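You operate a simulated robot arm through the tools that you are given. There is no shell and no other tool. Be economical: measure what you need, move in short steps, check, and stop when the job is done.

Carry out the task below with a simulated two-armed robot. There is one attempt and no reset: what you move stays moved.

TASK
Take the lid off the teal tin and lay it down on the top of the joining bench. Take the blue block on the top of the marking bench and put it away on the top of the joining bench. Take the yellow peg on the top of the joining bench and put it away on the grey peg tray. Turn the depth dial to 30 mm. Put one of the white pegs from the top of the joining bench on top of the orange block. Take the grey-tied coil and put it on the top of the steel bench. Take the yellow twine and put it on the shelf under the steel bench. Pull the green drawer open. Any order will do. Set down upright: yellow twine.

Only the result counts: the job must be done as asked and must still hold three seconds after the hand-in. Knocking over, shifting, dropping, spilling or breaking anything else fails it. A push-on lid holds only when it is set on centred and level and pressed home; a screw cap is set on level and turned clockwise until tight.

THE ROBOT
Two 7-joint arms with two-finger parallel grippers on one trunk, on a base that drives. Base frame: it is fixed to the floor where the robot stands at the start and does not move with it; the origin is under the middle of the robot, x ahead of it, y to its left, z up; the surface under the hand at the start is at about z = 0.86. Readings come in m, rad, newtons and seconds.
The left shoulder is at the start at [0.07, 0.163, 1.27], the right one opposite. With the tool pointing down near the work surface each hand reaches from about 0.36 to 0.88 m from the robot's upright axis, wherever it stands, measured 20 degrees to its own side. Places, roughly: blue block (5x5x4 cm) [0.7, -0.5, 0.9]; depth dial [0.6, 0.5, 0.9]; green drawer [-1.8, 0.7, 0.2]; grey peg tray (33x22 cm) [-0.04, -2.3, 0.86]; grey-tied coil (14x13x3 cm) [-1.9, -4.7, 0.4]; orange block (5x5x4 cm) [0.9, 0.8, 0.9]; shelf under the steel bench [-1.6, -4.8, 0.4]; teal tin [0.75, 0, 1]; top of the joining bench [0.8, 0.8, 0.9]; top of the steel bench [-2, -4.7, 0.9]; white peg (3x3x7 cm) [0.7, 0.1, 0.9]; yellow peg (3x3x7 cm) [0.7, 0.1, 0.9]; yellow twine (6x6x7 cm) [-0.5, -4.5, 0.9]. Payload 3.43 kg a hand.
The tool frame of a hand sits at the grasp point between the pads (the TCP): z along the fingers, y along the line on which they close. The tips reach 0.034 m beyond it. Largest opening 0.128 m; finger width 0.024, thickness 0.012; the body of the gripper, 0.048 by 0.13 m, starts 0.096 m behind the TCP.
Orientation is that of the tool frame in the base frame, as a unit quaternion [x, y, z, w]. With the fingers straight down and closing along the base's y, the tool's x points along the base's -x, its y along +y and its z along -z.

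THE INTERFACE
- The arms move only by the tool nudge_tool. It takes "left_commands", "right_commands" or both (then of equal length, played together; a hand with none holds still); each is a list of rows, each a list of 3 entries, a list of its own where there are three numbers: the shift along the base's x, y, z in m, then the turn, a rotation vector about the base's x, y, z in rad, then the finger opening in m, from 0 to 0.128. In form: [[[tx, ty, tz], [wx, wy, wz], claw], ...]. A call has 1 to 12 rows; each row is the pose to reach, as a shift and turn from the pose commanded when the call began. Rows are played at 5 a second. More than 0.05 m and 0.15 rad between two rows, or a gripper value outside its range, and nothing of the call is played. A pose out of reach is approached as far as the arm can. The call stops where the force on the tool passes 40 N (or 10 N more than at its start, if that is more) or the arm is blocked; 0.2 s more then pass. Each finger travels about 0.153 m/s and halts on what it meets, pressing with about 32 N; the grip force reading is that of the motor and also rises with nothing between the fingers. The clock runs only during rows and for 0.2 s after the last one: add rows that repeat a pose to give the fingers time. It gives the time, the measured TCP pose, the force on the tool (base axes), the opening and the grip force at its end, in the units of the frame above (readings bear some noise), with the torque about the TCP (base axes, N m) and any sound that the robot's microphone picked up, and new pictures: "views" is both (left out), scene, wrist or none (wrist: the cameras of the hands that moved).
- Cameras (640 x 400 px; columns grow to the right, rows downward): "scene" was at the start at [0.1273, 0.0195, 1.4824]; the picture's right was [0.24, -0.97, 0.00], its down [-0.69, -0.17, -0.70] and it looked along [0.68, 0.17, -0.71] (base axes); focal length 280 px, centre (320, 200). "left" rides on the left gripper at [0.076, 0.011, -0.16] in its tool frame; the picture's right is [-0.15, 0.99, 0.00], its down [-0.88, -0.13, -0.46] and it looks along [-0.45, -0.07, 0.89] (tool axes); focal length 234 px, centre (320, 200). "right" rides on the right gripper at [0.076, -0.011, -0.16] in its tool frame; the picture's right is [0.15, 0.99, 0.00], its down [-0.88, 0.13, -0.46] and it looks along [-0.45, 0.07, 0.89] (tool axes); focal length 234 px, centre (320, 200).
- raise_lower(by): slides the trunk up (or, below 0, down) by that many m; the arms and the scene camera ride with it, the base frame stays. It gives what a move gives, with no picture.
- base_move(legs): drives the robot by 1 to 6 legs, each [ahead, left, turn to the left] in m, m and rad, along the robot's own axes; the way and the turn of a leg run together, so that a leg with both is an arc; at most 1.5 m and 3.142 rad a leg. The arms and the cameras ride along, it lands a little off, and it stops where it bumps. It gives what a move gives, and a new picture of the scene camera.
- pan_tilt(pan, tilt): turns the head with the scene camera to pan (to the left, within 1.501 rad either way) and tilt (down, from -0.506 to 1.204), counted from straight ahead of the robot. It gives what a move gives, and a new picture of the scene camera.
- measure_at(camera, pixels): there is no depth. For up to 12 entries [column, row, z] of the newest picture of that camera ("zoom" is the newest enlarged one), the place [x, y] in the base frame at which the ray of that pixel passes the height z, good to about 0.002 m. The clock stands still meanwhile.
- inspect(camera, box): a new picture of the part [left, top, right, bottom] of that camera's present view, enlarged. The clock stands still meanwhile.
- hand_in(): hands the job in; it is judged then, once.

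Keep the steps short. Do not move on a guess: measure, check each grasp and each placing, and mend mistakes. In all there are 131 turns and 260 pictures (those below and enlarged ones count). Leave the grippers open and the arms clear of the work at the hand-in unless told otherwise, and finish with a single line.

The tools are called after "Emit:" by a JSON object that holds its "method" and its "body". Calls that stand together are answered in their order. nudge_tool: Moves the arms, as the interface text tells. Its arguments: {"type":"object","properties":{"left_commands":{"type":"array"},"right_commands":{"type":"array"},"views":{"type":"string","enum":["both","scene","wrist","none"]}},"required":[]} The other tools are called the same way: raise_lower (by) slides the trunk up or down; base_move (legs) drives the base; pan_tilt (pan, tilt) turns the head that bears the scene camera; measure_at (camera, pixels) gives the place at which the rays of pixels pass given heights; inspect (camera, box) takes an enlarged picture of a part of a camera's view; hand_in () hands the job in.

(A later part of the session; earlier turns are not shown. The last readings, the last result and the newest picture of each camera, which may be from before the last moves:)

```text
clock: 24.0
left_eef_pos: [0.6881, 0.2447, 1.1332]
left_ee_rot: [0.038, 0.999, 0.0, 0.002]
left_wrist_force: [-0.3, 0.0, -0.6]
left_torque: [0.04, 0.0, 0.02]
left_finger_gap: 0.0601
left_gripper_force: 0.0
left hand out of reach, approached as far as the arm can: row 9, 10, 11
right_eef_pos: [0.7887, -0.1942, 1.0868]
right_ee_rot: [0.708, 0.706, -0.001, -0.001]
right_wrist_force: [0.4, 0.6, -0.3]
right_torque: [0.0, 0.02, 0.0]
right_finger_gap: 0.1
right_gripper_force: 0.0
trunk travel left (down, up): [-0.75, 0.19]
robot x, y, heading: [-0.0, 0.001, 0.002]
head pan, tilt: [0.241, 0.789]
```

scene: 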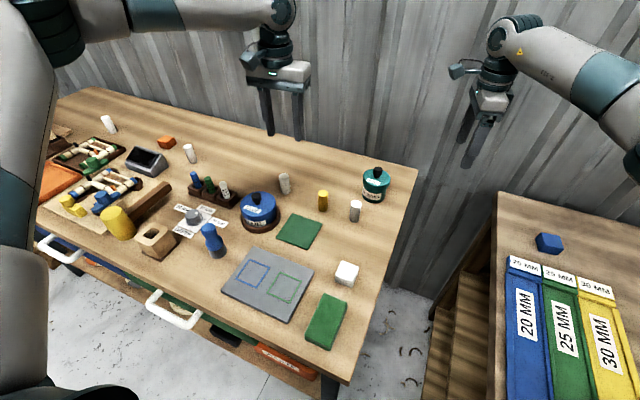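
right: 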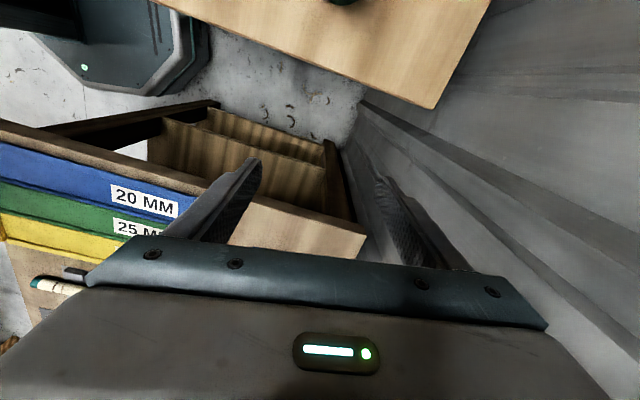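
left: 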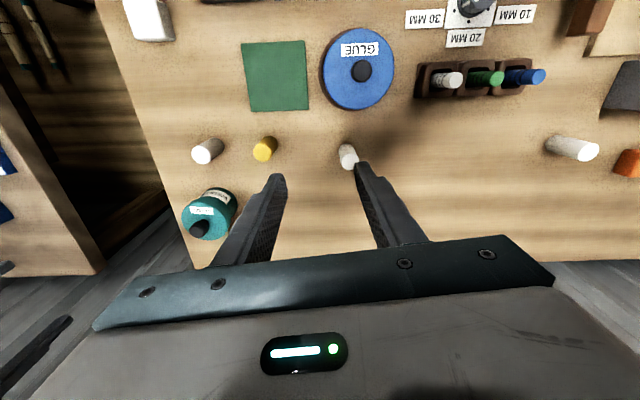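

The left arm can't reach over the tin from here. I'll drive the robot 0.2 m to the right so both hands reach it.

Emit:
{"method": "base_move", "body": {"legs": [[0, -0.2, 0]]}}

```text
clock: 25.6
left_eef_pos: [0.6572, 0.1133, 1.1347]
left_ee_rot: [0.028, 1.0, -0.003, 0.001]
left_wrist_force: [-0.7, 0.2, 0.2]
left_torque: [-0.05, -0.05, -0.03]
left_finger_gap: 0.0601
left_gripper_force: 0.0
right_eef_pos: [0.767, -0.323, 1.0908]
right_ee_rot: [0.7, 0.714, 0.0, 0.001]
right_wrist_force: [0.8, -0.3, -0.1]
right_torque: [-0.05, -0.07, 0.0]
right_finger_gap: 0.1002
right_gripper_force: 0.0
trunk travel left (down, up): [-0.75, 0.19]
robot x, y, heading: [-0.0229, -0.1514, 0.017]
head pan, tilt: [0.241, 0.789]
stopped in leg 1: the robot was blocked; the commanded pose is now the measured one
```

scene: 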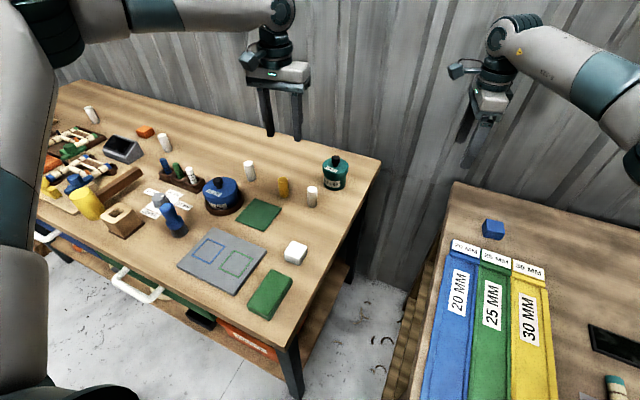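

Stopped against something at y = -0.15, which is enough. I'll tilt the right hand 70° about x so its fingers point to +y, and try the left toward the tin.

Emit:
{"method": "nudge_tool", "body": {"right_commands": [[[0.002, 0, 0], [0.136, 0, 0], 0.1], [[0.004, 0, 0], [0.272, 0, 0], 0.1], [[0.006, 0, 0], [0.408, 0, 0], 0.1], [[0.008, 0, 0], [0.544, 0, 0], 0.1], [[0.01, 0, 0], [0.68, 0, 0], 0.1], [[0.012, 0, 0], [0.816, 0, 0], 0.1], [[0.015, 0, 0], [0.952, 0, 0], 0.1], [[0.018, 0, 0], [1.088, 0, 0], 0.1], [[0.021, 0, 0], [1.222, 0, 0], 0.1], [[0.021, 0, 0], [1.222, 0, 0], 0.1]], "left_commands": [[[0.02, 0, -0.01], [0, 0, 0], 0.06], [[0.04, 0, -0.02], [0, 0, 0], 0.06], [[0.06, 0, -0.03], [0, 0, 0], 0.06], [[0.08, 0, -0.04], [0, 0, 0], 0.06], [[0.1, 0, -0.04], [0, 0, 0], 0.06], [[0.12, 0, -0.04], [0, 0, 0], 0.06], [[0.13, 0, -0.04], [0, 0, 0], 0.06], [[0.13, 0, -0.04], [0, 0, 0], 0.06], [[0.13, 0, -0.04], [0, 0, 0], 0.06], [[0.13, 0, -0.04], [0, 0, 0], 0.06]], "views": "both"}}

```text
clock: 27.8
left_eef_pos: [0.6856, 0.1581, 1.1097]
left_ee_rot: [0.03, 1.0, -0.001, 0.001]
left_wrist_force: [0.1, 0.0, -0.7]
left_torque: [0.03, -0.02, 0.05]
left_finger_gap: 0.0598
left_gripper_force: 0.1
left hand out of reach, approached as far as the arm can: row 1, 2, 3, 4, 5, 6, 7, 8, 9, 10
right_eef_pos: [0.7891, -0.3284, 1.0876]
right_ee_rot: [0.573, 0.584, 0.411, -0.402]
right_wrist_force: [-0.6, 0.2, -0.3]
right_torque: [-0.01, 0.0, 0.0]
right_finger_gap: 0.1
right_gripper_force: 0.2
trunk travel left (down, up): [-0.75, 0.19]
robot x, y, heading: [-0.0211, -0.1469, 0.02]
head pan, tilt: [0.241, 0.789]
```

scene: 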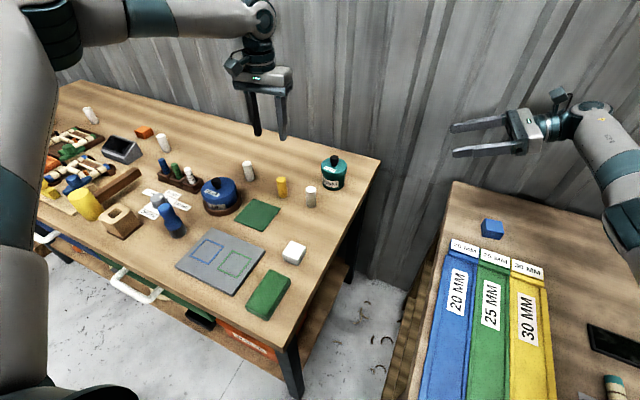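
right: 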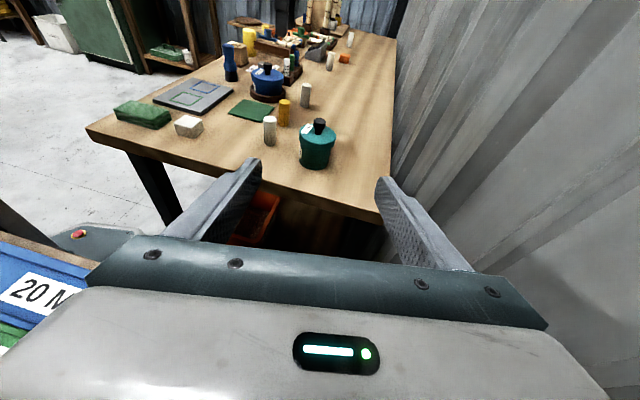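
left: 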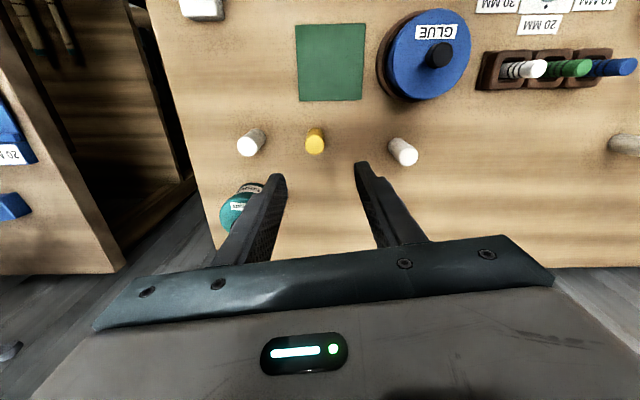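

The right hand's posture is good. The left is limited at this height, so I'll lower the trunk 0.1 m to gain reach.

Emit:
{"method": "raise_lower", "body": {"by": -0.09}}

Emit:
{"method": "nudge_tool", "body": {"left_commands": [[[0.01, -0.01, 0.03], [0, 0, 0], 0.06], [[0.03, -0.03, 0.05], [0, 0, 0], 0.06], [[0.05, -0.05, 0.06], [0, 0, 0], 0.06], [[0.07, -0.07, 0.06], [0, 0, 0], 0.06], [[0.09, -0.09, 0.06], [0, 0, 0], 0.06]], "views": "wrist"}}

```text
clock: 29.0
left_eef_pos: [0.6863, 0.1591, 1.0212]
left_ee_rot: [0.029, 1.0, -0.002, 0.001]
left_wrist_force: [0.6, 0.0, -0.7]
left_torque: [-0.01, 0.01, -0.01]
left_finger_gap: 0.0599
left_gripper_force: 0.2
right_eef_pos: [0.7889, -0.3272, 0.998]
right_ee_rot: [0.574, 0.584, 0.41, -0.401]
right_wrist_force: [-0.5, 0.2, -1.2]
right_torque: [-0.01, -0.02, -0.02]
right_finger_gap: 0.1
right_gripper_force: 0.1
trunk travel left (down, up): [-0.66, 0.28]
robot x, y, heading: [-0.0257, -0.1482, 0.018]
head pan, tilt: [0.241, 0.789]
```

```text
clock: 30.2
left_eef_pos: [0.6792, 0.1324, 1.0798]
left_ee_rot: [0.029, 1.0, -0.001, 0.003]
left_wrist_force: [0.1, 0.9, 0.1]
left_torque: [-0.02, 0.03, 0.01]
left_finger_gap: 0.0599
left_gripper_force: 0.2
left hand out of reach, approached as far as the arm can: row 1, 2, 3, 4, 5
right_eef_pos: [0.7897, -0.3274, 0.9986]
right_ee_rot: [0.573, 0.584, 0.41, -0.402]
right_wrist_force: [-0.7, 0.4, -0.5]
right_torque: [-0.02, 0.02, -0.03]
right_finger_gap: 0.1001
right_gripper_force: 0.0
trunk travel left (down, up): [-0.66, 0.28]
robot x, y, heading: [-0.0211, -0.154, 0.02]
head pan, tilt: [0.241, 0.789]
```

left: 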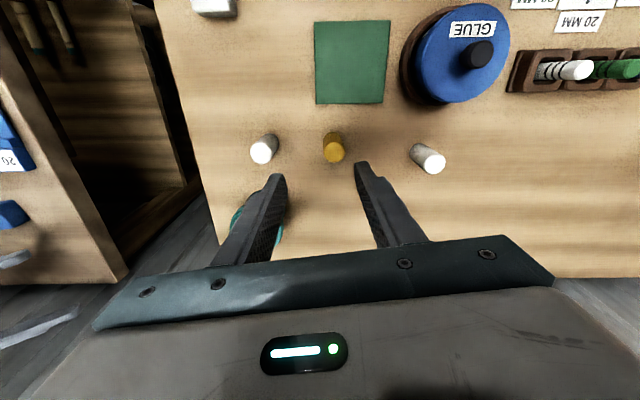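

Still stuck in x, probably a wrist joint limit. I'll try yawing the left hand while advancing.

Emit:
{"method": "nudge_tool", "body": {"left_commands": [[[0, 0, 0], [0, 0, 0.15], 0.06], [[0, 0, 0], [0, 0, 0.3], 0.06], [[0, 0, 0], [0, 0, 0.45], 0.06], [[0, 0, 0], [0, 0, 0.6], 0.06], [[0.03, -0.02, 0], [0, 0, 0.6], 0.06], [[0.06, -0.04, 0], [0, 0, 0.6], 0.06], [[0.09, -0.06, 0], [0, 0, 0.6], 0.06]], "views": "none"}}

```text
clock: 31.8
left_eef_pos: [0.6797, 0.1324, 1.0789]
left_ee_rot: [-0.268, 0.963, 0.0, 0.002]
left_wrist_force: [-0.2, 0.5, 0.8]
left_torque: [0.01, -0.01, 0.01]
left_finger_gap: 0.0601
left_gripper_force: 0.2
left hand out of reach, approached as far as the arm can: row 5, 6, 7
right_eef_pos: [0.79, -0.328, 0.9981]
right_ee_rot: [0.574, 0.584, 0.41, -0.401]
right_wrist_force: [0.1, -0.4, -0.4]
right_torque: [0.03, -0.01, 0.01]
right_finger_gap: 0.0999
right_gripper_force: 0.0
trunk travel left (down, up): [-0.66, 0.28]
robot x, y, heading: [-0.0198, -0.1493, 0.02]
head pan, tilt: [0.241, 0.789]
```

Let me retract the left hand toward the body's left side and extend again, to reset the arm's posture.

Emit:
{"method": "nudge_tool", "body": {"left_commands": [[[-0.04, 0.02, 0.01], [0, 0, -0.1], 0.06], [[-0.08, 0.04, 0.02], [0, 0, -0.2], 0.06], [[-0.12, 0.06, 0.02], [0, 0, -0.3], 0.06], [[-0.16, 0.08, 0.02], [0, 0, -0.4], 0.06], [[-0.2, 0.1, 0.02], [0, 0, -0.5], 0.06], [[-0.24, 0.12, 0.02], [0, 0, -0.6], 0.06], [[-0.24, 0.12, 0.02], [0, 0, -0.6], 0.06]], "views": "scene"}}

Emit:
{"method": "nudge_tool", "body": {"left_commands": [[[0.04, -0.02, 0], [0, 0, 0], 0.06], [[0.08, -0.04, 0], [0, 0, 0], 0.06], [[0.12, -0.06, 0], [0, 0, 0], 0.06], [[0.16, -0.08, 0], [0, 0, 0], 0.06], [[0.2, -0.1, 0], [0, 0, 0], 0.06], [[0.24, -0.12, 0], [0, 0, 0], 0.06], [[0.27, -0.15, 0], [0, 0, 0], 0.06], [[0.3, -0.18, 0], [0, 0, 0], 0.06], [[0.33, -0.21, 0], [0, 0, 0], 0.06], [[0.35, -0.24, 0], [0, 0, 0], 0.06]], "views": "scene"}}

```text
clock: 33.4
left_eef_pos: [0.442, 0.2526, 1.0986]
left_ee_rot: [0.031, 1.0, -0.002, 0.0]
left_wrist_force: [1.0, -0.1, -0.7]
left_torque: [-0.01, 0.06, 0.0]
left_finger_gap: 0.0599
left_gripper_force: 0.1
right_eef_pos: [0.7911, -0.3292, 0.9974]
right_ee_rot: [0.573, 0.585, 0.409, -0.403]
right_wrist_force: [0.1, -0.7, -0.2]
right_torque: [0.03, 0.03, 0.03]
right_finger_gap: 0.1001
right_gripper_force: 0.0
trunk travel left (down, up): [-0.66, 0.28]
robot x, y, heading: [-0.0213, -0.1478, 0.016]
head pan, tilt: [0.241, 0.789]
```

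scene: 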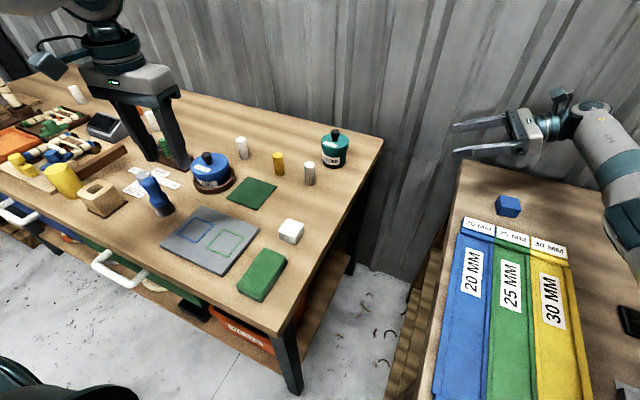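

```text
clock: 35.6
left_eef_pos: [0.6691, 0.1156, 1.0964]
left_ee_rot: [0.029, 1.0, -0.002, 0.003]
left_wrist_force: [-0.5, -0.4, 0.6]
left_torque: [-0.01, 0.0, 0.01]
left_finger_gap: 0.06
left_gripper_force: 0.1
left hand out of reach, approached as far as the arm can: row 7, 8, 9, 10
right_eef_pos: [0.788, -0.3276, 0.999]
right_ee_rot: [0.574, 0.585, 0.41, -0.401]
right_wrist_force: [-0.2, -0.5, -0.5]
right_torque: [0.01, -0.05, -0.04]
right_finger_gap: 0.0999
right_gripper_force: 0.1
trunk travel left (down, up): [-0.66, 0.28]
robot x, y, heading: [-0.0185, -0.1515, 0.018]
head pan, tilt: [0.241, 0.789]
```

scene: 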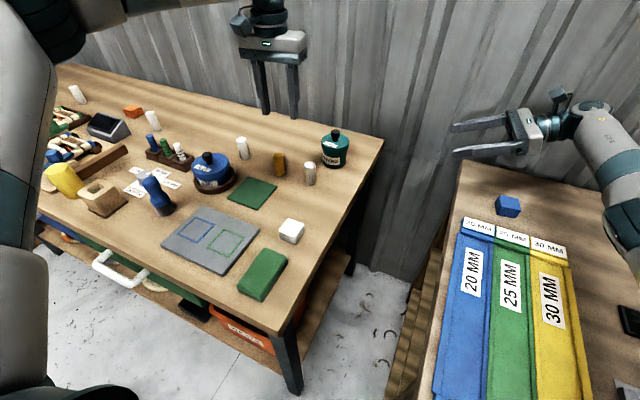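

I'll test the other direction: trunk up 0.15 and extend again at the same height.

Emit:
{"method": "raise_lower", "body": {"by": 0.17}}

Emit:
{"method": "nudge_tool", "body": {"left_commands": [[[0.0, 0, -0.05], [0, 0, 0], 0.06], [[0.0, 0, -0.1], [0, 0, 0], 0.06], [[0.0, 0, -0.15], [0, 0, 0], 0.06], [[0.03, -0.02, -0.16], [0, 0, 0], 0.06], [[0.06, -0.04, -0.16], [0, 0, 0], 0.06], [[0.09, -0.06, -0.16], [0, 0, 0], 0.06], [[0.12, -0.08, -0.16], [0, 0, 0], 0.06]], "views": "none"}}

```text
clock: 37.5
left_eef_pos: [0.6701, 0.1173, 1.2654]
left_ee_rot: [0.029, 1.0, -0.002, 0.001]
left_wrist_force: [-0.1, 0.2, 0.5]
left_torque: [-0.02, -0.03, 0.02]
left_finger_gap: 0.06
left_gripper_force: 0.1
right_eef_pos: [0.7894, -0.3276, 1.1684]
right_ee_rot: [0.574, 0.584, 0.41, -0.402]
right_wrist_force: [1.1, 0.8, -0.6]
right_torque: [0.0, 0.01, 0.02]
right_finger_gap: 0.1
right_gripper_force: 0.0
trunk travel left (down, up): [-0.83, 0.11]
robot x, y, heading: [-0.0229, -0.151, 0.019]
head pan, tilt: [0.241, 0.789]
```

```text
clock: 39.1
left_eef_pos: [0.6551, 0.1296, 1.1376]
left_ee_rot: [0.029, 1.0, -0.004, 0.003]
left_wrist_force: [-1.0, -0.2, -0.2]
left_torque: [0.03, 0.03, 0.0]
left_finger_gap: 0.0599
left_gripper_force: 0.1
left hand out of reach, approached as far as the arm can: row 2, 3, 4, 5, 6, 7
right_eef_pos: [0.7896, -0.3288, 1.1678]
right_ee_rot: [0.573, 0.585, 0.41, -0.402]
right_wrist_force: [-0.3, 0.0, 0.2]
right_torque: [0.0, 0.0, 0.01]
right_finger_gap: 0.0997
right_gripper_force: 0.1
trunk travel left (down, up): [-0.83, 0.11]
robot x, y, heading: [-0.0211, -0.1461, 0.016]
head pan, tilt: [0.241, 0.789]
```

Raising is worse. New plan: the right hand grips the tin's body from the side, brings it briefly within the left's easy reach for the lid pull, then puts it back exactly. I'll return the trunk height and retract the left a little.

Emit:
{"method": "raise_lower", "body": {"by": -0.08}}

Emit:
{"method": "nudge_tool", "body": {"left_commands": [[[-0.03, 0.03, 0.02], [0, 0, 0], 0.06], [[-0.06, 0.06, 0.04], [0, 0, 0], 0.06], [[-0.09, 0.09, 0.06], [0, 0, 0], 0.06], [[-0.1, 0.12, 0.08], [0, 0, 0], 0.06], [[-0.1, 0.15, 0.1], [0, 0, 0], 0.06]], "right_commands": [[[0, 0.04, -0.02], [0, 0, 0], 0.1], [[0, 0.08, -0.04], [0, 0, 0], 0.1], [[0, 0.12, -0.06], [0, 0, 0], 0.1], [[0, 0.15, -0.09], [0, 0, 0], 0.1], [[0, 0.18, -0.13], [0, 0, 0], 0.1]], "views": "both"}}

```text
clock: 40.3
left_eef_pos: [0.6544, 0.1285, 1.0578]
left_ee_rot: [0.029, 1.0, -0.003, 0.002]
left_wrist_force: [1.0, 0.7, -0.5]
left_torque: [0.01, -0.01, 0.0]
left_finger_gap: 0.0601
left_gripper_force: 0.2
right_eef_pos: [0.7898, -0.3275, 1.0883]
right_ee_rot: [0.573, 0.585, 0.409, -0.402]
right_wrist_force: [0.5, 0.2, -0.6]
right_torque: [-0.02, 0.02, 0.02]
right_finger_gap: 0.1
right_gripper_force: 0.0
trunk travel left (down, up): [-0.75, 0.19]
robot x, y, heading: [-0.0249, -0.1505, 0.018]
head pan, tilt: [0.241, 0.789]
```

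```text
clock: 41.5
left_eef_pos: [0.5585, 0.28, 1.1549]
left_ee_rot: [0.03, 1.0, -0.004, 0.002]
left_wrist_force: [-0.8, 0.5, 0.6]
left_torque: [-0.04, 0.0, -0.02]
left_finger_gap: 0.0598
left_gripper_force: 0.1
right_eef_pos: [0.7836, -0.1435, 0.9628]
right_ee_rot: [0.574, 0.585, 0.409, -0.401]
right_wrist_force: [-0.2, 0.2, 0.1]
right_torque: [-0.04, -0.01, 0.01]
right_finger_gap: 0.1003
right_gripper_force: 0.1
right hand out of reach, approached as far as the arm can: row 5
trunk travel left (down, up): [-0.75, 0.19]
robot x, y, heading: [-0.022, -0.1515, 0.01]
head pan, tilt: [0.241, 0.789]
```

scene: 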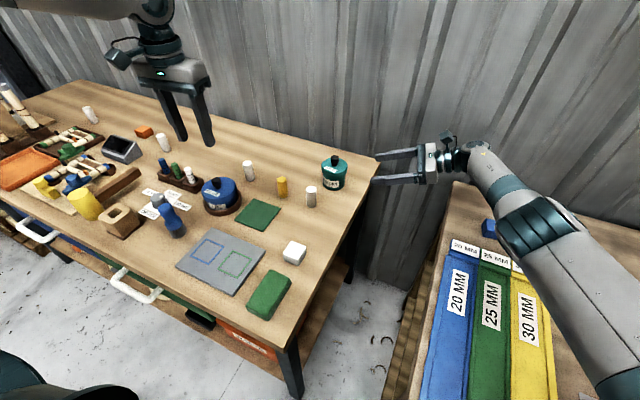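
right: 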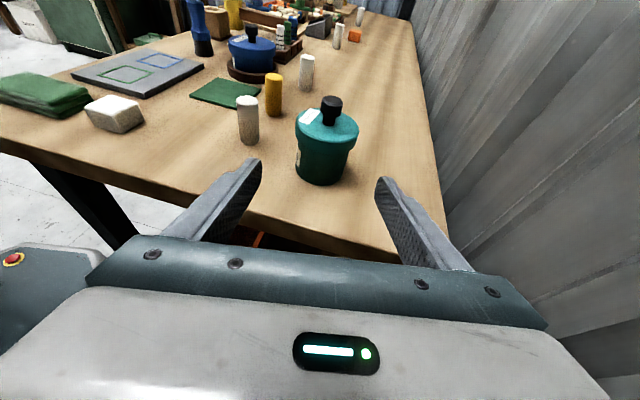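
left: 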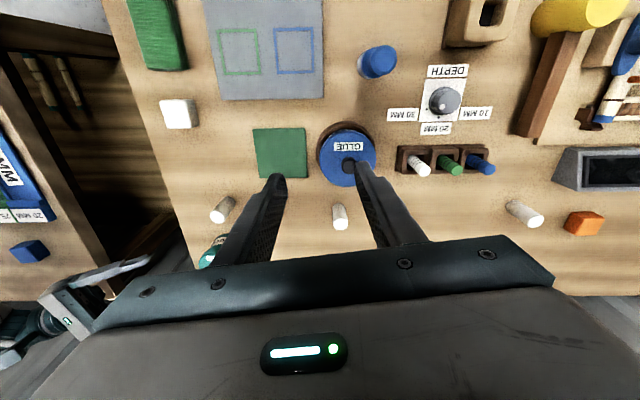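

The right arm is near its limit when low. I'll raise both hands, then lower the trunk 0.15 m.

Emit:
{"method": "nudge_tool", "body": {"left_commands": [[[0, 0.0, 0.03], [0, 0, 0], 0.06], [[0, 0, 0.06], [0, 0, 0], 0.06], [[0, 0, 0.1], [0, 0, 0], 0.06], [[0, 0, 0.1], [0, 0, 0], 0.06]], "right_commands": [[[0, 0, 0.04], [0, 0, 0], 0.1], [[0, -0.02, 0.08], [0, 0, 0], 0.1], [[0, -0.03, 0.12], [0, 0, 0], 0.1], [[0, -0.03, 0.13], [0, 0, 0], 0.1]], "views": "none"}}

Emit:
{"method": "raise_lower", "body": {"by": -0.15}}

Emit:
{"method": "nudge_tool", "body": {"right_commands": [[[0, 0.02, -0.02], [0, 0, 0], 0.1], [[0, 0.04, -0.04], [0, 0, 0], 0.1], [[0, 0.05, -0.055], [0, 0, 0], 0.1], [[0, 0.05, -0.055], [0, 0, 0], 0.1]], "views": "both"}}

```text
clock: 42.5
left_eef_pos: [0.5565, 0.2799, 1.2545]
left_ee_rot: [0.03, 1.0, -0.003, 0.002]
left_wrist_force: [0.7, -0.4, 0.3]
left_torque: [0.02, 0.03, 0.02]
left_finger_gap: 0.0597
left_gripper_force: 0.1
right_eef_pos: [0.7806, -0.177, 1.0896]
right_ee_rot: [0.574, 0.584, 0.41, -0.401]
right_wrist_force: [0.3, 0.1, 0.3]
right_torque: [0.01, -0.03, 0.01]
right_finger_gap: 0.0998
right_gripper_force: 0.1
trunk travel left (down, up): [-0.75, 0.19]
robot x, y, heading: [-0.0242, -0.1462, 0.013]
head pan, tilt: [0.241, 0.789]
```

```text
clock: 44.2
left_eef_pos: [0.5565, 0.2795, 1.1051]
left_ee_rot: [0.03, 1.0, -0.003, 0.004]
left_wrist_force: [-1.2, -0.2, 0.0]
left_torque: [0.0, -0.03, -0.01]
left_finger_gap: 0.0599
left_gripper_force: 0.0
right_eef_pos: [0.7803, -0.1778, 0.9392]
right_ee_rot: [0.573, 0.585, 0.41, -0.402]
right_wrist_force: [0.0, 0.2, -0.4]
right_torque: [-0.02, 0.0, 0.03]
right_finger_gap: 0.1
right_gripper_force: 0.1
trunk travel left (down, up): [-0.6, 0.34]
robot x, y, heading: [-0.0249, -0.1507, 0.015]
head pan, tilt: [0.241, 0.789]
```

```text
clock: 45.2
left_eef_pos: [0.5565, 0.2788, 1.1044]
left_ee_rot: [0.03, 1.0, -0.002, 0.003]
left_wrist_force: [0.7, -0.1, 0.0]
left_torque: [0.02, 0.01, -0.04]
left_finger_gap: 0.06
left_gripper_force: 0.0
right_eef_pos: [0.7794, -0.1263, 0.8848]
right_ee_rot: [0.573, 0.585, 0.41, -0.402]
right_wrist_force: [-0.6, 0.3, 0.4]
right_torque: [0.02, -0.01, 0.03]
right_finger_gap: 0.1
right_gripper_force: 0.0
trunk travel left (down, up): [-0.6, 0.34]
robot x, y, heading: [-0.0225, -0.1505, 0.021]
head pan, tilt: [0.241, 0.789]
```

scene: 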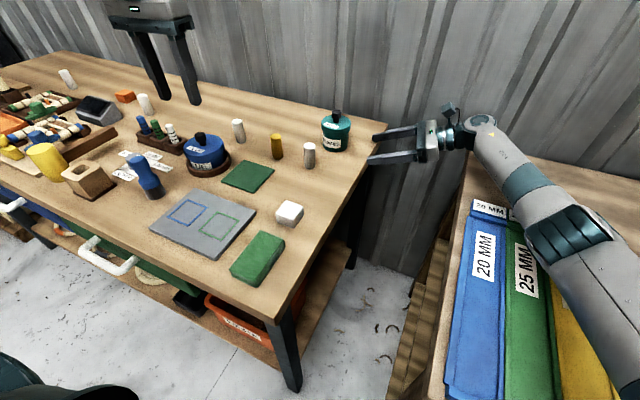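
right: 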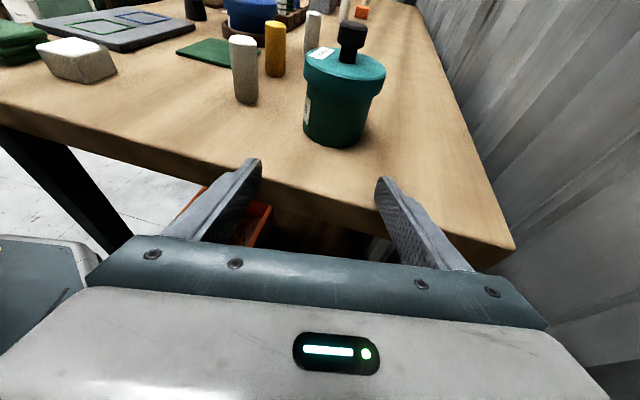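

The right is at z = 0.885 now. With the trunk lower, I'll try the left hand toward the tin once more.

Emit:
{"method": "nudge_tool", "body": {"left_commands": [[[0.03, -0.035, 0], [0, 0, 0], 0.06], [[0.06, -0.07, 0], [0, 0, 0], 0.06], [[0.09, -0.105, 0], [0, 0, 0], 0.06], [[0.12, -0.14, 0], [0, 0, 0], 0.06], [[0.15, -0.175, 0], [0, 0, 0], 0.06], [[0.18, -0.21, 0], [0, 0, 0], 0.06], [[0.21, -0.245, 0], [0, 0, 0], 0.06], [[0.232, -0.271, 0], [0, 0, 0], 0.06], [[0.232, -0.271, 0], [0, 0, 0], 0.06]], "views": "scene"}}

```text
clock: 47.2
left_eef_pos: [0.6615, 0.1114, 1.0823]
left_ee_rot: [0.031, 1.0, -0.004, 0.003]
left_wrist_force: [-0.8, -0.4, -0.4]
left_torque: [-0.01, 0.01, -0.04]
left_finger_gap: 0.0599
left_gripper_force: 0.0
left hand out of reach, approached as far as the arm can: row 5, 6, 7, 8, 9
right_eef_pos: [0.7803, -0.1261, 0.8843]
right_ee_rot: [0.573, 0.585, 0.41, -0.402]
right_wrist_force: [-0.7, -0.1, -0.6]
right_torque: [0.01, -0.03, -0.05]
right_finger_gap: 0.1
right_gripper_force: 0.1
trunk travel left (down, up): [-0.6, 0.34]
robot x, y, heading: [-0.0213, -0.1485, 0.016]
head pan, tilt: [0.241, 0.789]
```

scene: 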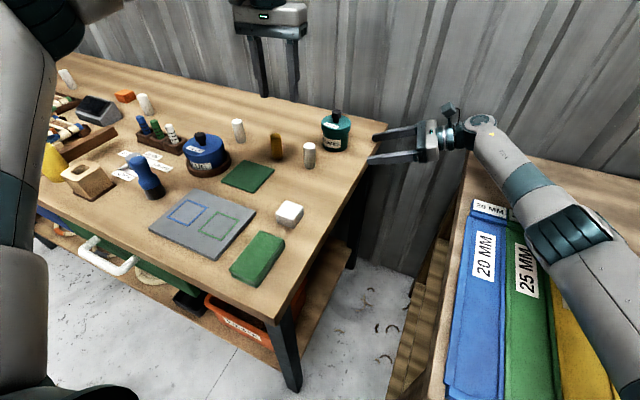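

It isn't reachable, so in-air it is. The right hand slides in around the tin body (x +0.008, y +0.133, z +0.004), then closes.

Emit:
{"method": "nudge_tool", "body": {"right_commands": [[[0.004, 0.035, 0.004], [0, 0, 0], 0.1], [[0.008, 0.07, 0.004], [0, 0, 0], 0.1], [[0.008, 0.1, 0.004], [0, 0, 0], 0.1], [[0.008, 0.12, 0.004], [0, 0, 0], 0.1], [[0.008, 0.13, 0.004], [0, 0, 0], 0.1], [[0.008, 0.13, 0.004], [0, 0, 0], 0.1]], "views": "both"}}

Emit:
{"method": "inspect", "body": {"camera": "scene", "box": [285, 90, 415, 175]}}

```text
clock: 48.6
left_eef_pos: [0.6608, 0.1119, 1.0809]
left_ee_rot: [0.029, 1.0, -0.003, 0.003]
left_wrist_force: [-0.7, 1.0, -0.3]
left_torque: [-0.02, -0.01, 0.01]
left_finger_gap: 0.06
left_gripper_force: 0.1
right_eef_pos: [0.7853, 0.002, 0.8877]
right_ee_rot: [0.574, 0.585, 0.409, -0.401]
right_wrist_force: [0.3, -0.8, 0.9]
right_torque: [-0.02, 0.0, -0.02]
right_finger_gap: 0.1001
right_gripper_force: 0.1
trunk travel left (down, up): [-0.6, 0.34]
robot x, y, heading: [-0.0218, -0.1499, 0.016]
head pan, tilt: [0.241, 0.789]
```

scene: 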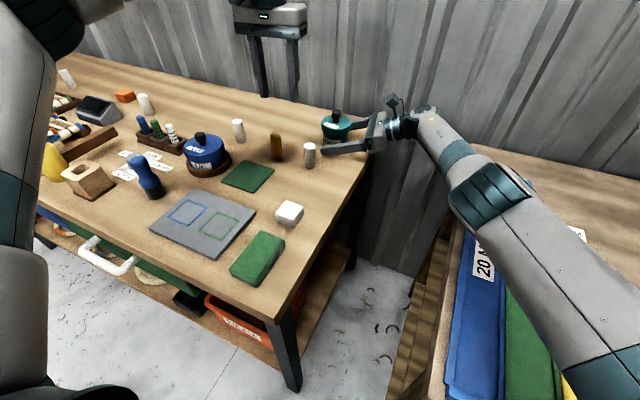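
right: 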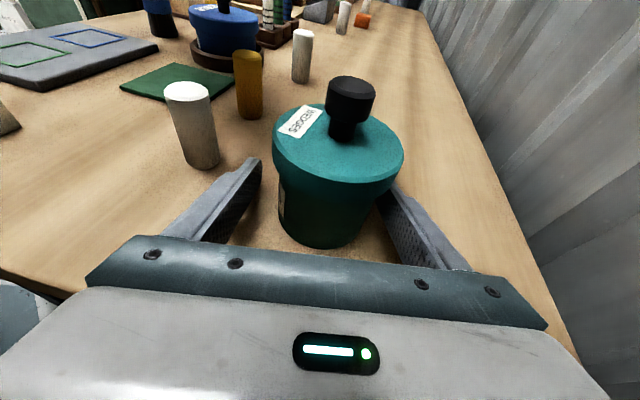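

```text
4.71 times, centred on (350, 132) of scene
```

zoom: 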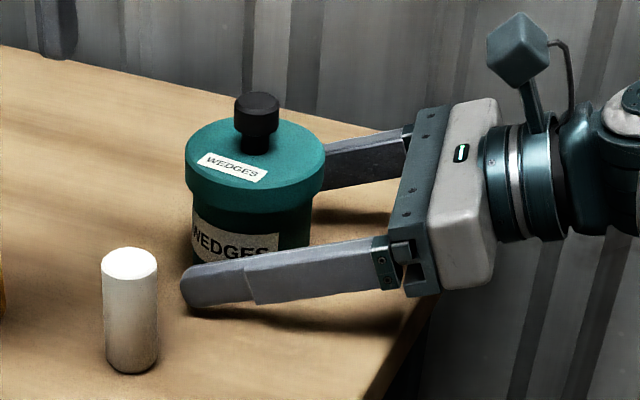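

The tin body sits between the fingers. I'll shift +3 mm x, +5 mm y, and close.

Emit:
{"method": "nudge_tool", "body": {"right_commands": [[[0.003, 0.005, 0], [0, 0, 0], 0.1], [[0.003, 0.005, 0], [0, 0, 0], 0.08], [[0.003, 0.005, 0], [0, 0, 0], 0.05], [[0.003, 0.005, 0], [0, 0, 0], 0.05], [[0.003, 0.005, 0], [0, 0, 0], 0.05]], "views": "wrist"}}

```text
clock: 49.9
left_eef_pos: [0.6591, 0.1123, 1.0826]
left_ee_rot: [0.028, 1.0, -0.002, 0.004]
left_wrist_force: [-0.5, -0.2, -0.1]
left_torque: [0.02, -0.01, -0.03]
left_finger_gap: 0.0598
left_gripper_force: 0.1
right_eef_pos: [0.7831, 0.0086, 0.8884]
right_ee_rot: [0.573, 0.585, 0.41, -0.401]
right_wrist_force: [-1.1, -2.3, 3.4]
right_torque: [-0.02, 0.23, 0.04]
right_finger_gap: 0.0713
right_gripper_force: 31.8
right hand out of reach, approached as far as the arm can: row 1, 2, 3, 4, 5
trunk travel left (down, up): [-0.6, 0.34]
robot x, y, heading: [-0.022, -0.1504, 0.018]
head pan, tilt: [0.241, 0.789]
```

right: 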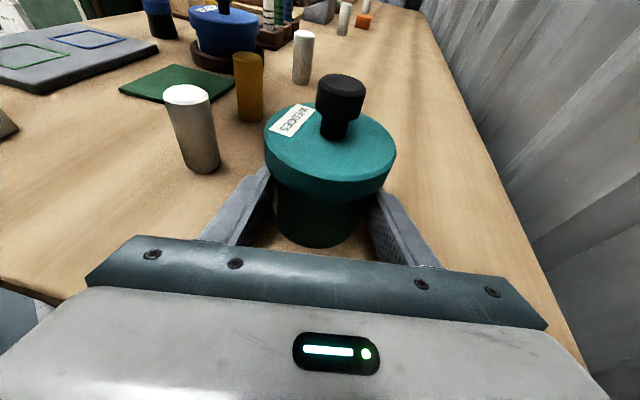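

The body is gripped (0.071). I'll lift 10 cm and move back to x ≈ 0.62, y ≈ 0.10, while the left rises out of the way.

Emit:
{"method": "nudge_tool", "body": {"right_commands": [[[0, 0, 0.03], [0, 0, 0], 0.05], [[0, 0, 0.06], [0, 0, 0], 0.05], [[0, 0, 0.1], [0, 0, 0], 0.05], [[0, 0, 0.1], [0, 0, 0], 0.05], [[-0.035, 0.02, 0.1], [0, 0, 0], 0.05], [[-0.07, 0.04, 0.1], [0, 0, 0], 0.05], [[-0.105, 0.06, 0.1], [0, 0, 0], 0.05], [[-0.14, 0.08, 0.1], [0, 0, 0], 0.05], [[-0.163, 0.091, 0.1], [0, 0, 0], 0.05], [[-0.163, 0.091, 0.1], [0, 0, 0], 0.05]], "left_commands": [[[-0.01, 0.01, 0.04], [0, 0, 0], 0.06], [[-0.02, 0.02, 0.08], [0, 0, 0], 0.06], [[-0.04, 0.03, 0.12], [0, 0, 0], 0.06], [[-0.04, 0.03, 0.16], [0, 0, 0], 0.06], [[-0.04, 0.03, 0.18], [0, 0, 0], 0.06], [[-0.04, 0.03, 0.18], [0, 0, 0], 0.06], [[-0.04, 0.03, 0.18], [0, 0, 0], 0.06], [[-0.04, 0.03, 0.18], [0, 0, 0], 0.06], [[-0.04, 0.03, 0.18], [0, 0, 0], 0.06], [[-0.04, 0.03, 0.18], [0, 0, 0], 0.06]], "views": "both"}}

```text
clock: 52.0
left_eef_pos: [0.6063, 0.1526, 1.2568]
left_ee_rot: [0.03, 1.0, -0.003, 0.003]
left_wrist_force: [0.1, -0.3, 0.1]
left_torque: [-0.02, -0.04, -0.01]
left_finger_gap: 0.0601
left_gripper_force: 0.1
left hand out of reach, approached as far as the arm can: row 4, 5, 6, 7, 8, 9, 10
right_eef_pos: [0.6206, 0.0972, 0.9856]
right_ee_rot: [0.574, 0.585, 0.41, -0.401]
right_wrist_force: [-0.8, 0.2, -1.7]
right_torque: [-0.01, -0.01, -0.02]
right_finger_gap: 0.0713
right_gripper_force: 32.3
trunk travel left (down, up): [-0.6, 0.34]
robot x, y, heading: [-0.0224, -0.1512, 0.022]
head pan, tilt: [0.241, 0.789]
```

scene: 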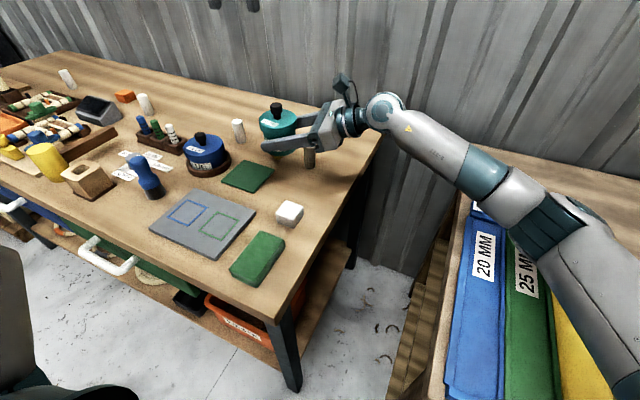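
right: 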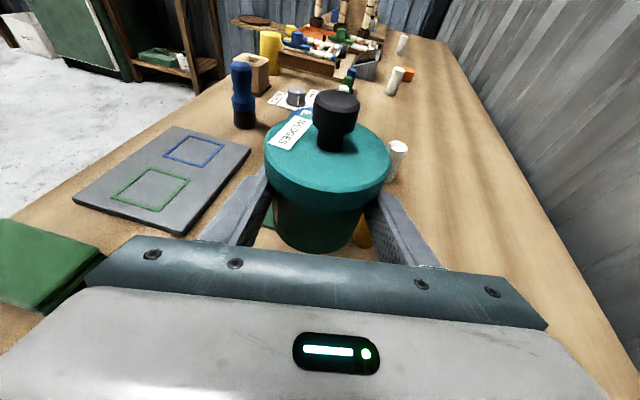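
left: 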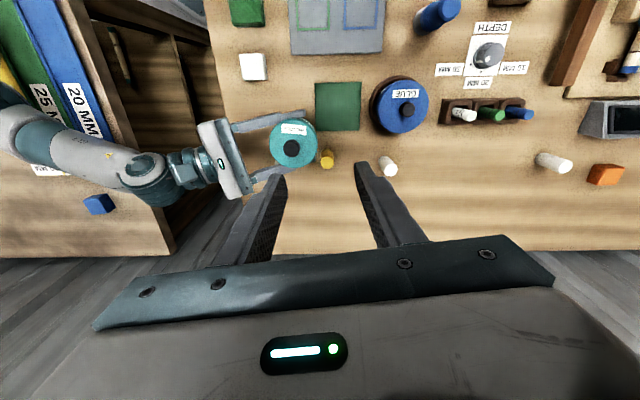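

The tin is held upright. I'll measure the lid knob at left (292,148).

Emit:
{"method": "measure_at", "body": {"camera": "left", "pixels": [[292, 148, 1.067], [292, 148, 1.06]]}}

Emit:
{"method": "measure_at", "body": {"camera": "scene", "pixels": [[279, 107, 1.067], [279, 107, 1.06]]}}

```text
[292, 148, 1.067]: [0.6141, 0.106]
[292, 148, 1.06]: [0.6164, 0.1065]
```

```text
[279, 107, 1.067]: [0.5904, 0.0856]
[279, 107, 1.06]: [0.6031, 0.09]
```

I'll move the left above (0.617, 0.103) at z ≈ 1.15 and recheck.

Emit:
{"method": "nudge_tool", "body": {"left_commands": [[[0.003, -0.015, -0.03], [0, 0, 0], 0.06], [[0.006, -0.03, -0.06], [0, 0, 0], 0.06], [[0.01, -0.05, -0.09], [0, 0, 0], 0.06], [[0.01, -0.05, -0.1], [0, 0, 0], 0.06], [[0.01, -0.05, -0.1], [0, 0, 0], 0.06]], "views": "both"}}

```text
clock: 53.2
left_eef_pos: [0.6157, 0.1038, 1.1589]
left_ee_rot: [0.027, 1.0, -0.003, 0.002]
left_wrist_force: [0.3, 0.3, -1.2]
left_torque: [0.01, 0.03, -0.02]
left_finger_gap: 0.0601
left_gripper_force: 0.0
right_eef_pos: [0.6204, 0.0981, 0.9861]
right_ee_rot: [0.574, 0.584, 0.411, -0.402]
right_wrist_force: [-0.4, -0.5, -2.9]
right_torque: [0.0, 0.03, 0.0]
right_finger_gap: 0.0713
right_gripper_force: 31.8
trunk travel left (down, up): [-0.6, 0.34]
robot x, y, heading: [-0.0215, -0.1511, 0.014]
head pan, tilt: [0.241, 0.789]
```

scene: 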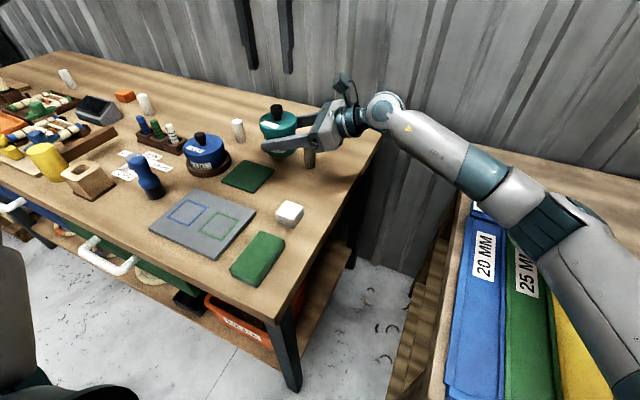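
left: 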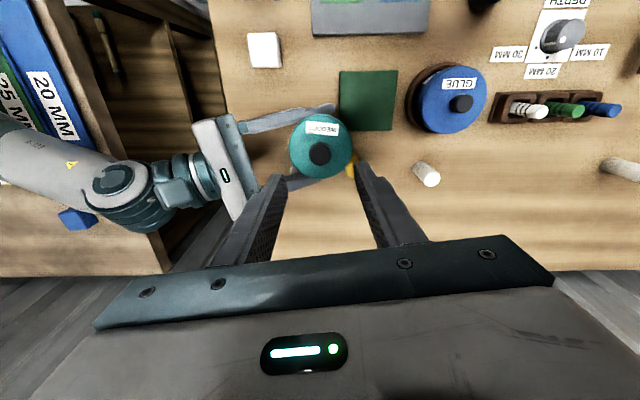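

Emit:
{"method": "measure_at", "body": {"camera": "left", "pixels": [[319, 153, 1.067], [319, 153, 1.06], [289, 148, 1.043], [352, 148, 1.043]]}}

```text
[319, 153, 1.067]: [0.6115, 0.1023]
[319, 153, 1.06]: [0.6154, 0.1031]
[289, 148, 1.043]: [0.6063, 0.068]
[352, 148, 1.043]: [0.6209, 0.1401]
```

The knob is at about (0.614, 0.103). The left hand goes down 0.083 and closes on it.

Emit:
{"method": "nudge_tool", "body": {"left_commands": [[[-0.001, -0.001, -0.03], [0, 0, 0], 0.06], [[-0.001, -0.001, -0.06], [0, 0, 0], 0.06], [[-0.001, -0.001, -0.083], [0, 0, 0], 0.06], [[-0.001, -0.001, -0.083], [0, 0, 0], 0.06], [[-0.001, -0.001, -0.083], [0, 0, 0], 0.01], [[-0.001, -0.001, -0.083], [0, 0, 0], 0.01], [[-0.001, -0.001, -0.083], [0, 0, 0], 0.01]], "views": "both"}}

Emit:
{"method": "inspect", "body": {"camera": "scene", "box": [220, 50, 350, 180]}}

```text
clock: 54.9
left_eef_pos: [0.6163, 0.104, 1.0763]
left_ee_rot: [0.029, 1.0, -0.001, 0.002]
left_wrist_force: [1.5, 0.3, -0.5]
left_torque: [0.02, -0.1, 0.22]
left_finger_gap: 0.0237
left_gripper_force: 32.4
right_eef_pos: [0.6204, 0.0986, 0.986]
right_ee_rot: [0.574, 0.585, 0.41, -0.402]
right_wrist_force: [-0.5, -0.2, -1.7]
right_torque: [-0.06, 0.02, -0.24]
right_finger_gap: 0.071
right_gripper_force: 32.3
trunk travel left (down, up): [-0.6, 0.34]
robot x, y, heading: [-0.0273, -0.1502, 0.018]
head pan, tilt: [0.241, 0.789]
```

scene: 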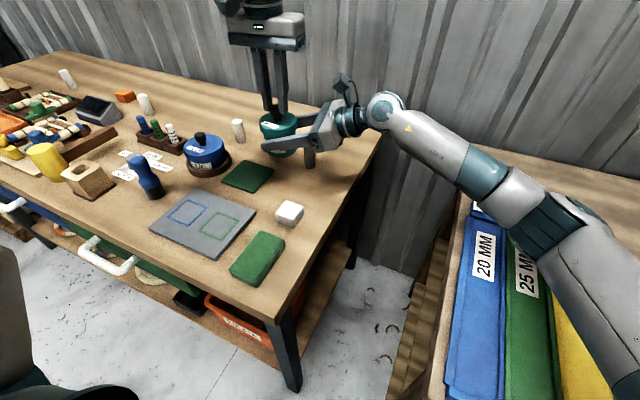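
left: 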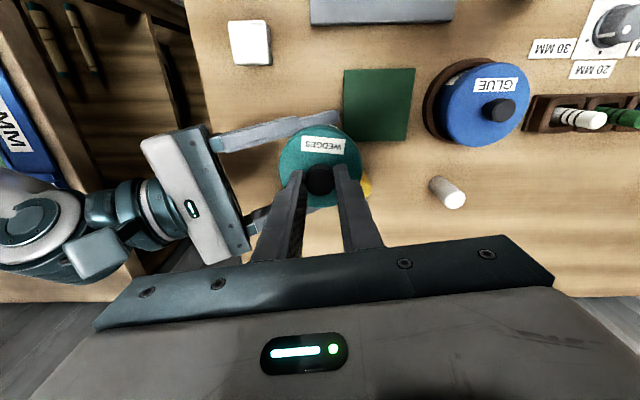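

```text
3.08 times, centred on (285, 115) of scene
```

zoom: 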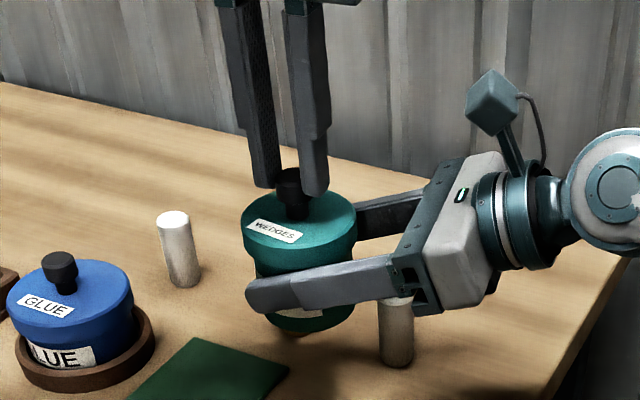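

The left grips the knob and the right holds the body. I'll pull the lid straight up slowly.

Emit:
{"method": "nudge_tool", "body": {"left_commands": [[[0, 0, 0.004], [0, 0, 0], 0.01], [[0, 0, 0.008], [0, 0, 0], 0.01], [[0, 0, 0.012], [0, 0, 0], 0.01], [[0, 0, 0.018], [0, 0, 0], 0.01], [[0, 0, 0.025], [0, 0, 0], 0.01], [[0, 0, 0.035], [0, 0, 0], 0.01], [[0, 0, 0.045], [0, 0, 0], 0.01]], "views": "both"}}

```text
clock: 56.5
left_eef_pos: [0.6152, 0.1034, 1.1203]
left_ee_rot: [0.03, 1.0, -0.001, 0.003]
left_wrist_force: [-0.8, -0.6, -0.7]
left_torque: [-0.02, 0.0, -0.04]
left_finger_gap: 0.0235
left_gripper_force: 32.0
right_eef_pos: [0.6205, 0.0984, 0.9861]
right_ee_rot: [0.574, 0.584, 0.41, -0.401]
right_wrist_force: [1.3, -0.5, -2.5]
right_torque: [-0.06, -0.03, -0.03]
right_finger_gap: 0.0709
right_gripper_force: 32.2
trunk travel left (down, up): [-0.6, 0.34]
robot x, y, heading: [-0.0229, -0.1494, 0.019]
head pan, tilt: [0.241, 0.789]
heard: snap
```

scene: 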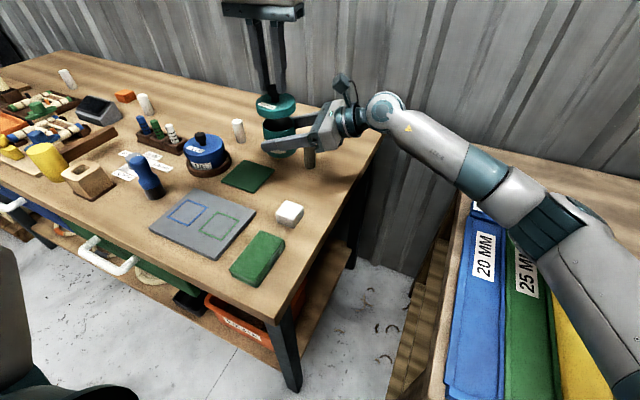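
left: 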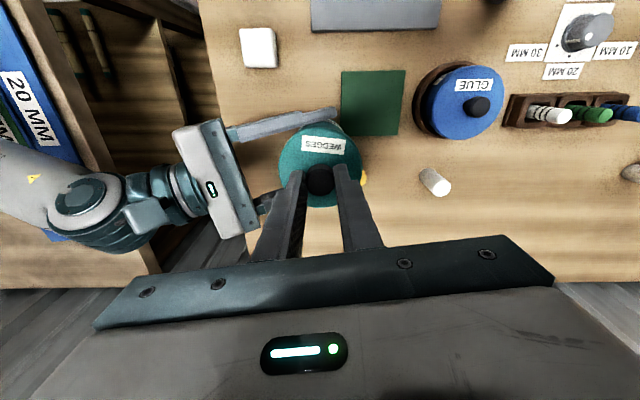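

A snap was heard and the lid is off. The right hand now takes the tin back to its spot and lowers it.

Emit:
{"method": "nudge_tool", "body": {"right_commands": [[[0.03, -0.02, 0], [0, 0, 0], 0.05], [[0.065, -0.04, 0], [0, 0, 0], 0.05], [[0.1, -0.06, 0], [0, 0, 0], 0.05], [[0.135, -0.08, 0], [0, 0, 0], 0.05], [[0.163, -0.091, 0], [0, 0, 0], 0.05], [[0.163, -0.091, 0], [0, 0, 0], 0.05], [[0.163, -0.091, -0.04], [0, 0, 0], 0.05], [[0.163, -0.091, -0.08], [0, 0, 0], 0.05], [[0.163, -0.091, -0.09], [0, 0, 0], 0.05], [[0.163, -0.091, -0.096], [0, 0, 0], 0.05]], "left_commands": [[[0, 0.0, 0.02], [0, 0, 0], 0.01], [[0, 0.0, 0.04], [0, 0, 0], 0.01], [[0, 0, 0.06], [0, 0, 0], 0.01], [[0, 0, 0.06], [0, 0, 0], 0.01], [[0, 0, 0.06], [0, 0, 0], 0.01], [[0, 0, 0.06], [0, 0, 0], 0.01], [[0, 0, 0.06], [0, 0, 0], 0.01], [[0, 0, 0.06], [0, 0, 0], 0.01], [[0, 0, 0.06], [0, 0, 0], 0.01], [[0, 0, 0.06], [0, 0, 0], 0.01]], "views": "both"}}

Emit:
{"method": "inspect", "body": {"camera": "scene", "box": [285, 90, 415, 175]}}

```text
clock: 58.6
left_eef_pos: [0.6123, 0.1, 1.1832]
left_ee_rot: [0.029, 1.0, -0.002, 0.004]
left_wrist_force: [0.5, -0.1, -0.6]
left_torque: [0.0, -0.03, -0.01]
left_finger_gap: 0.0237
left_gripper_force: 32.0
right_eef_pos: [0.7842, 0.0072, 0.9003]
right_ee_rot: [0.571, 0.584, 0.413, -0.403]
right_wrist_force: [2.3, -2.6, 23.7]
right_torque: [0.1, 0.72, -0.01]
right_finger_gap: 0.0715
right_gripper_force: 32.4
trunk travel left (down, up): [-0.6, 0.34]
robot x, y, heading: [-0.0234, -0.1481, 0.017]
head pan, tilt: [0.241, 0.789]
```

scene: 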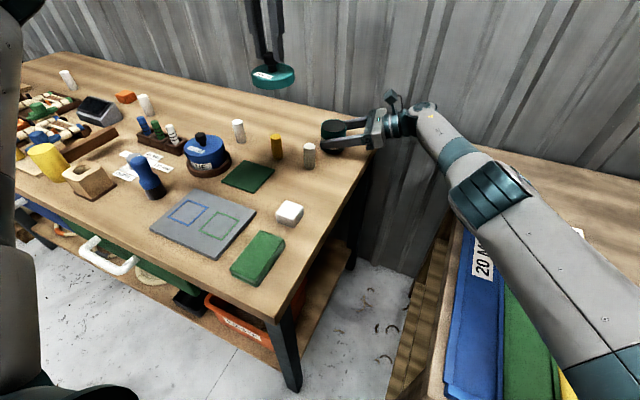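
right: 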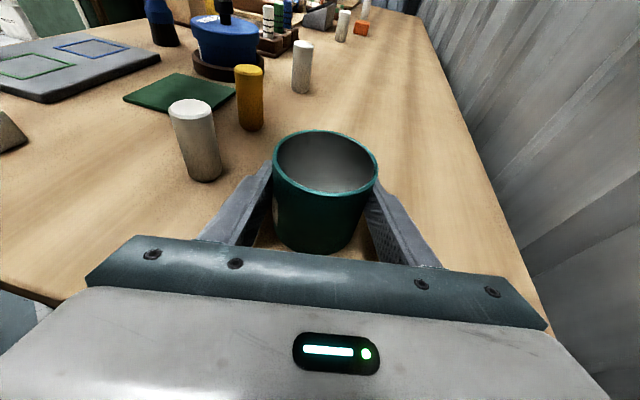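
left: 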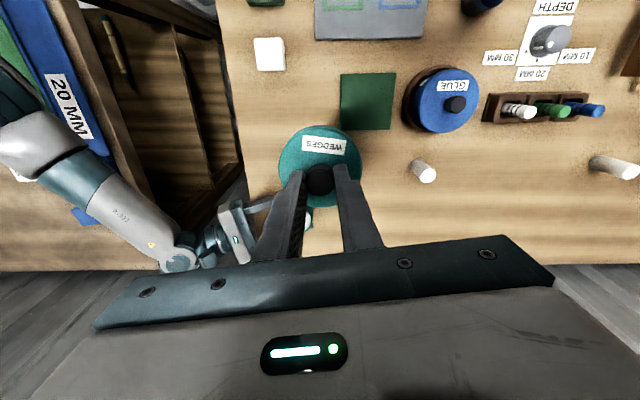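

```text
4.71 times, centred on (350, 132) of scene
```

zoom: 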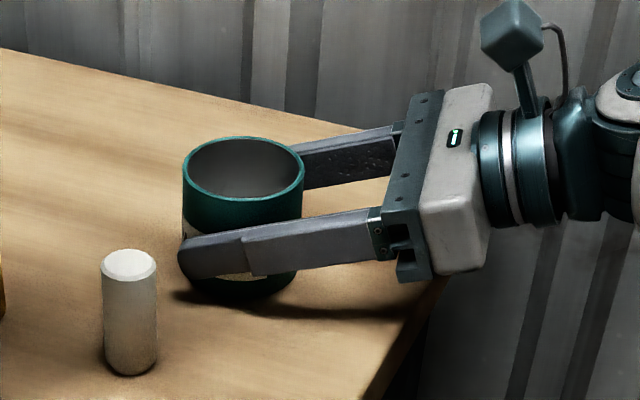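

There's 24 N upward at z = 0.900, so the tin is already on the bench. I'll ease up 7 mm and read the force before opening.

Emit:
{"method": "nudge_tool", "body": {"right_commands": [[[0, 0, 0.004], [0, 0, 0], 0.05], [[0, 0, 0.007], [0, 0, 0], 0.05], [[0, 0, 0.007], [0, 0, 0], 0.05]], "views": "none"}}

Emit:
{"method": "inspect", "body": {"camera": "scene", "box": [300, 105, 380, 165]}}

```text
clock: 59.5
left_eef_pos: [0.6145, 0.1018, 1.1808]
left_ee_rot: [0.029, 1.0, -0.003, 0.003]
left_wrist_force: [0.3, 0.7, -0.6]
left_torque: [-0.01, -0.04, -0.03]
left_finger_gap: 0.0238
left_gripper_force: 31.7
right_eef_pos: [0.7836, 0.0072, 0.8991]
right_ee_rot: [0.574, 0.585, 0.408, -0.401]
right_wrist_force: [-0.2, -0.1, -2.1]
right_torque: [-0.04, 0.01, 0.0]
right_finger_gap: 0.0712
right_gripper_force: 31.9
trunk travel left (down, up): [-0.6, 0.34]
robot x, y, heading: [-0.0274, -0.1488, 0.014]
head pan, tilt: [0.241, 0.789]
```

```text
6.67 times, centred on (340, 135) of scene
```

zoom: 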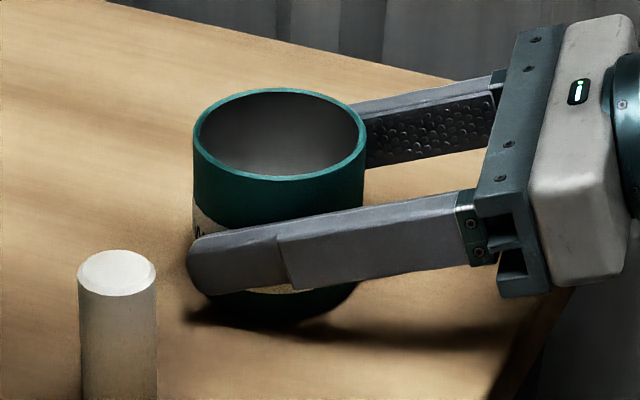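

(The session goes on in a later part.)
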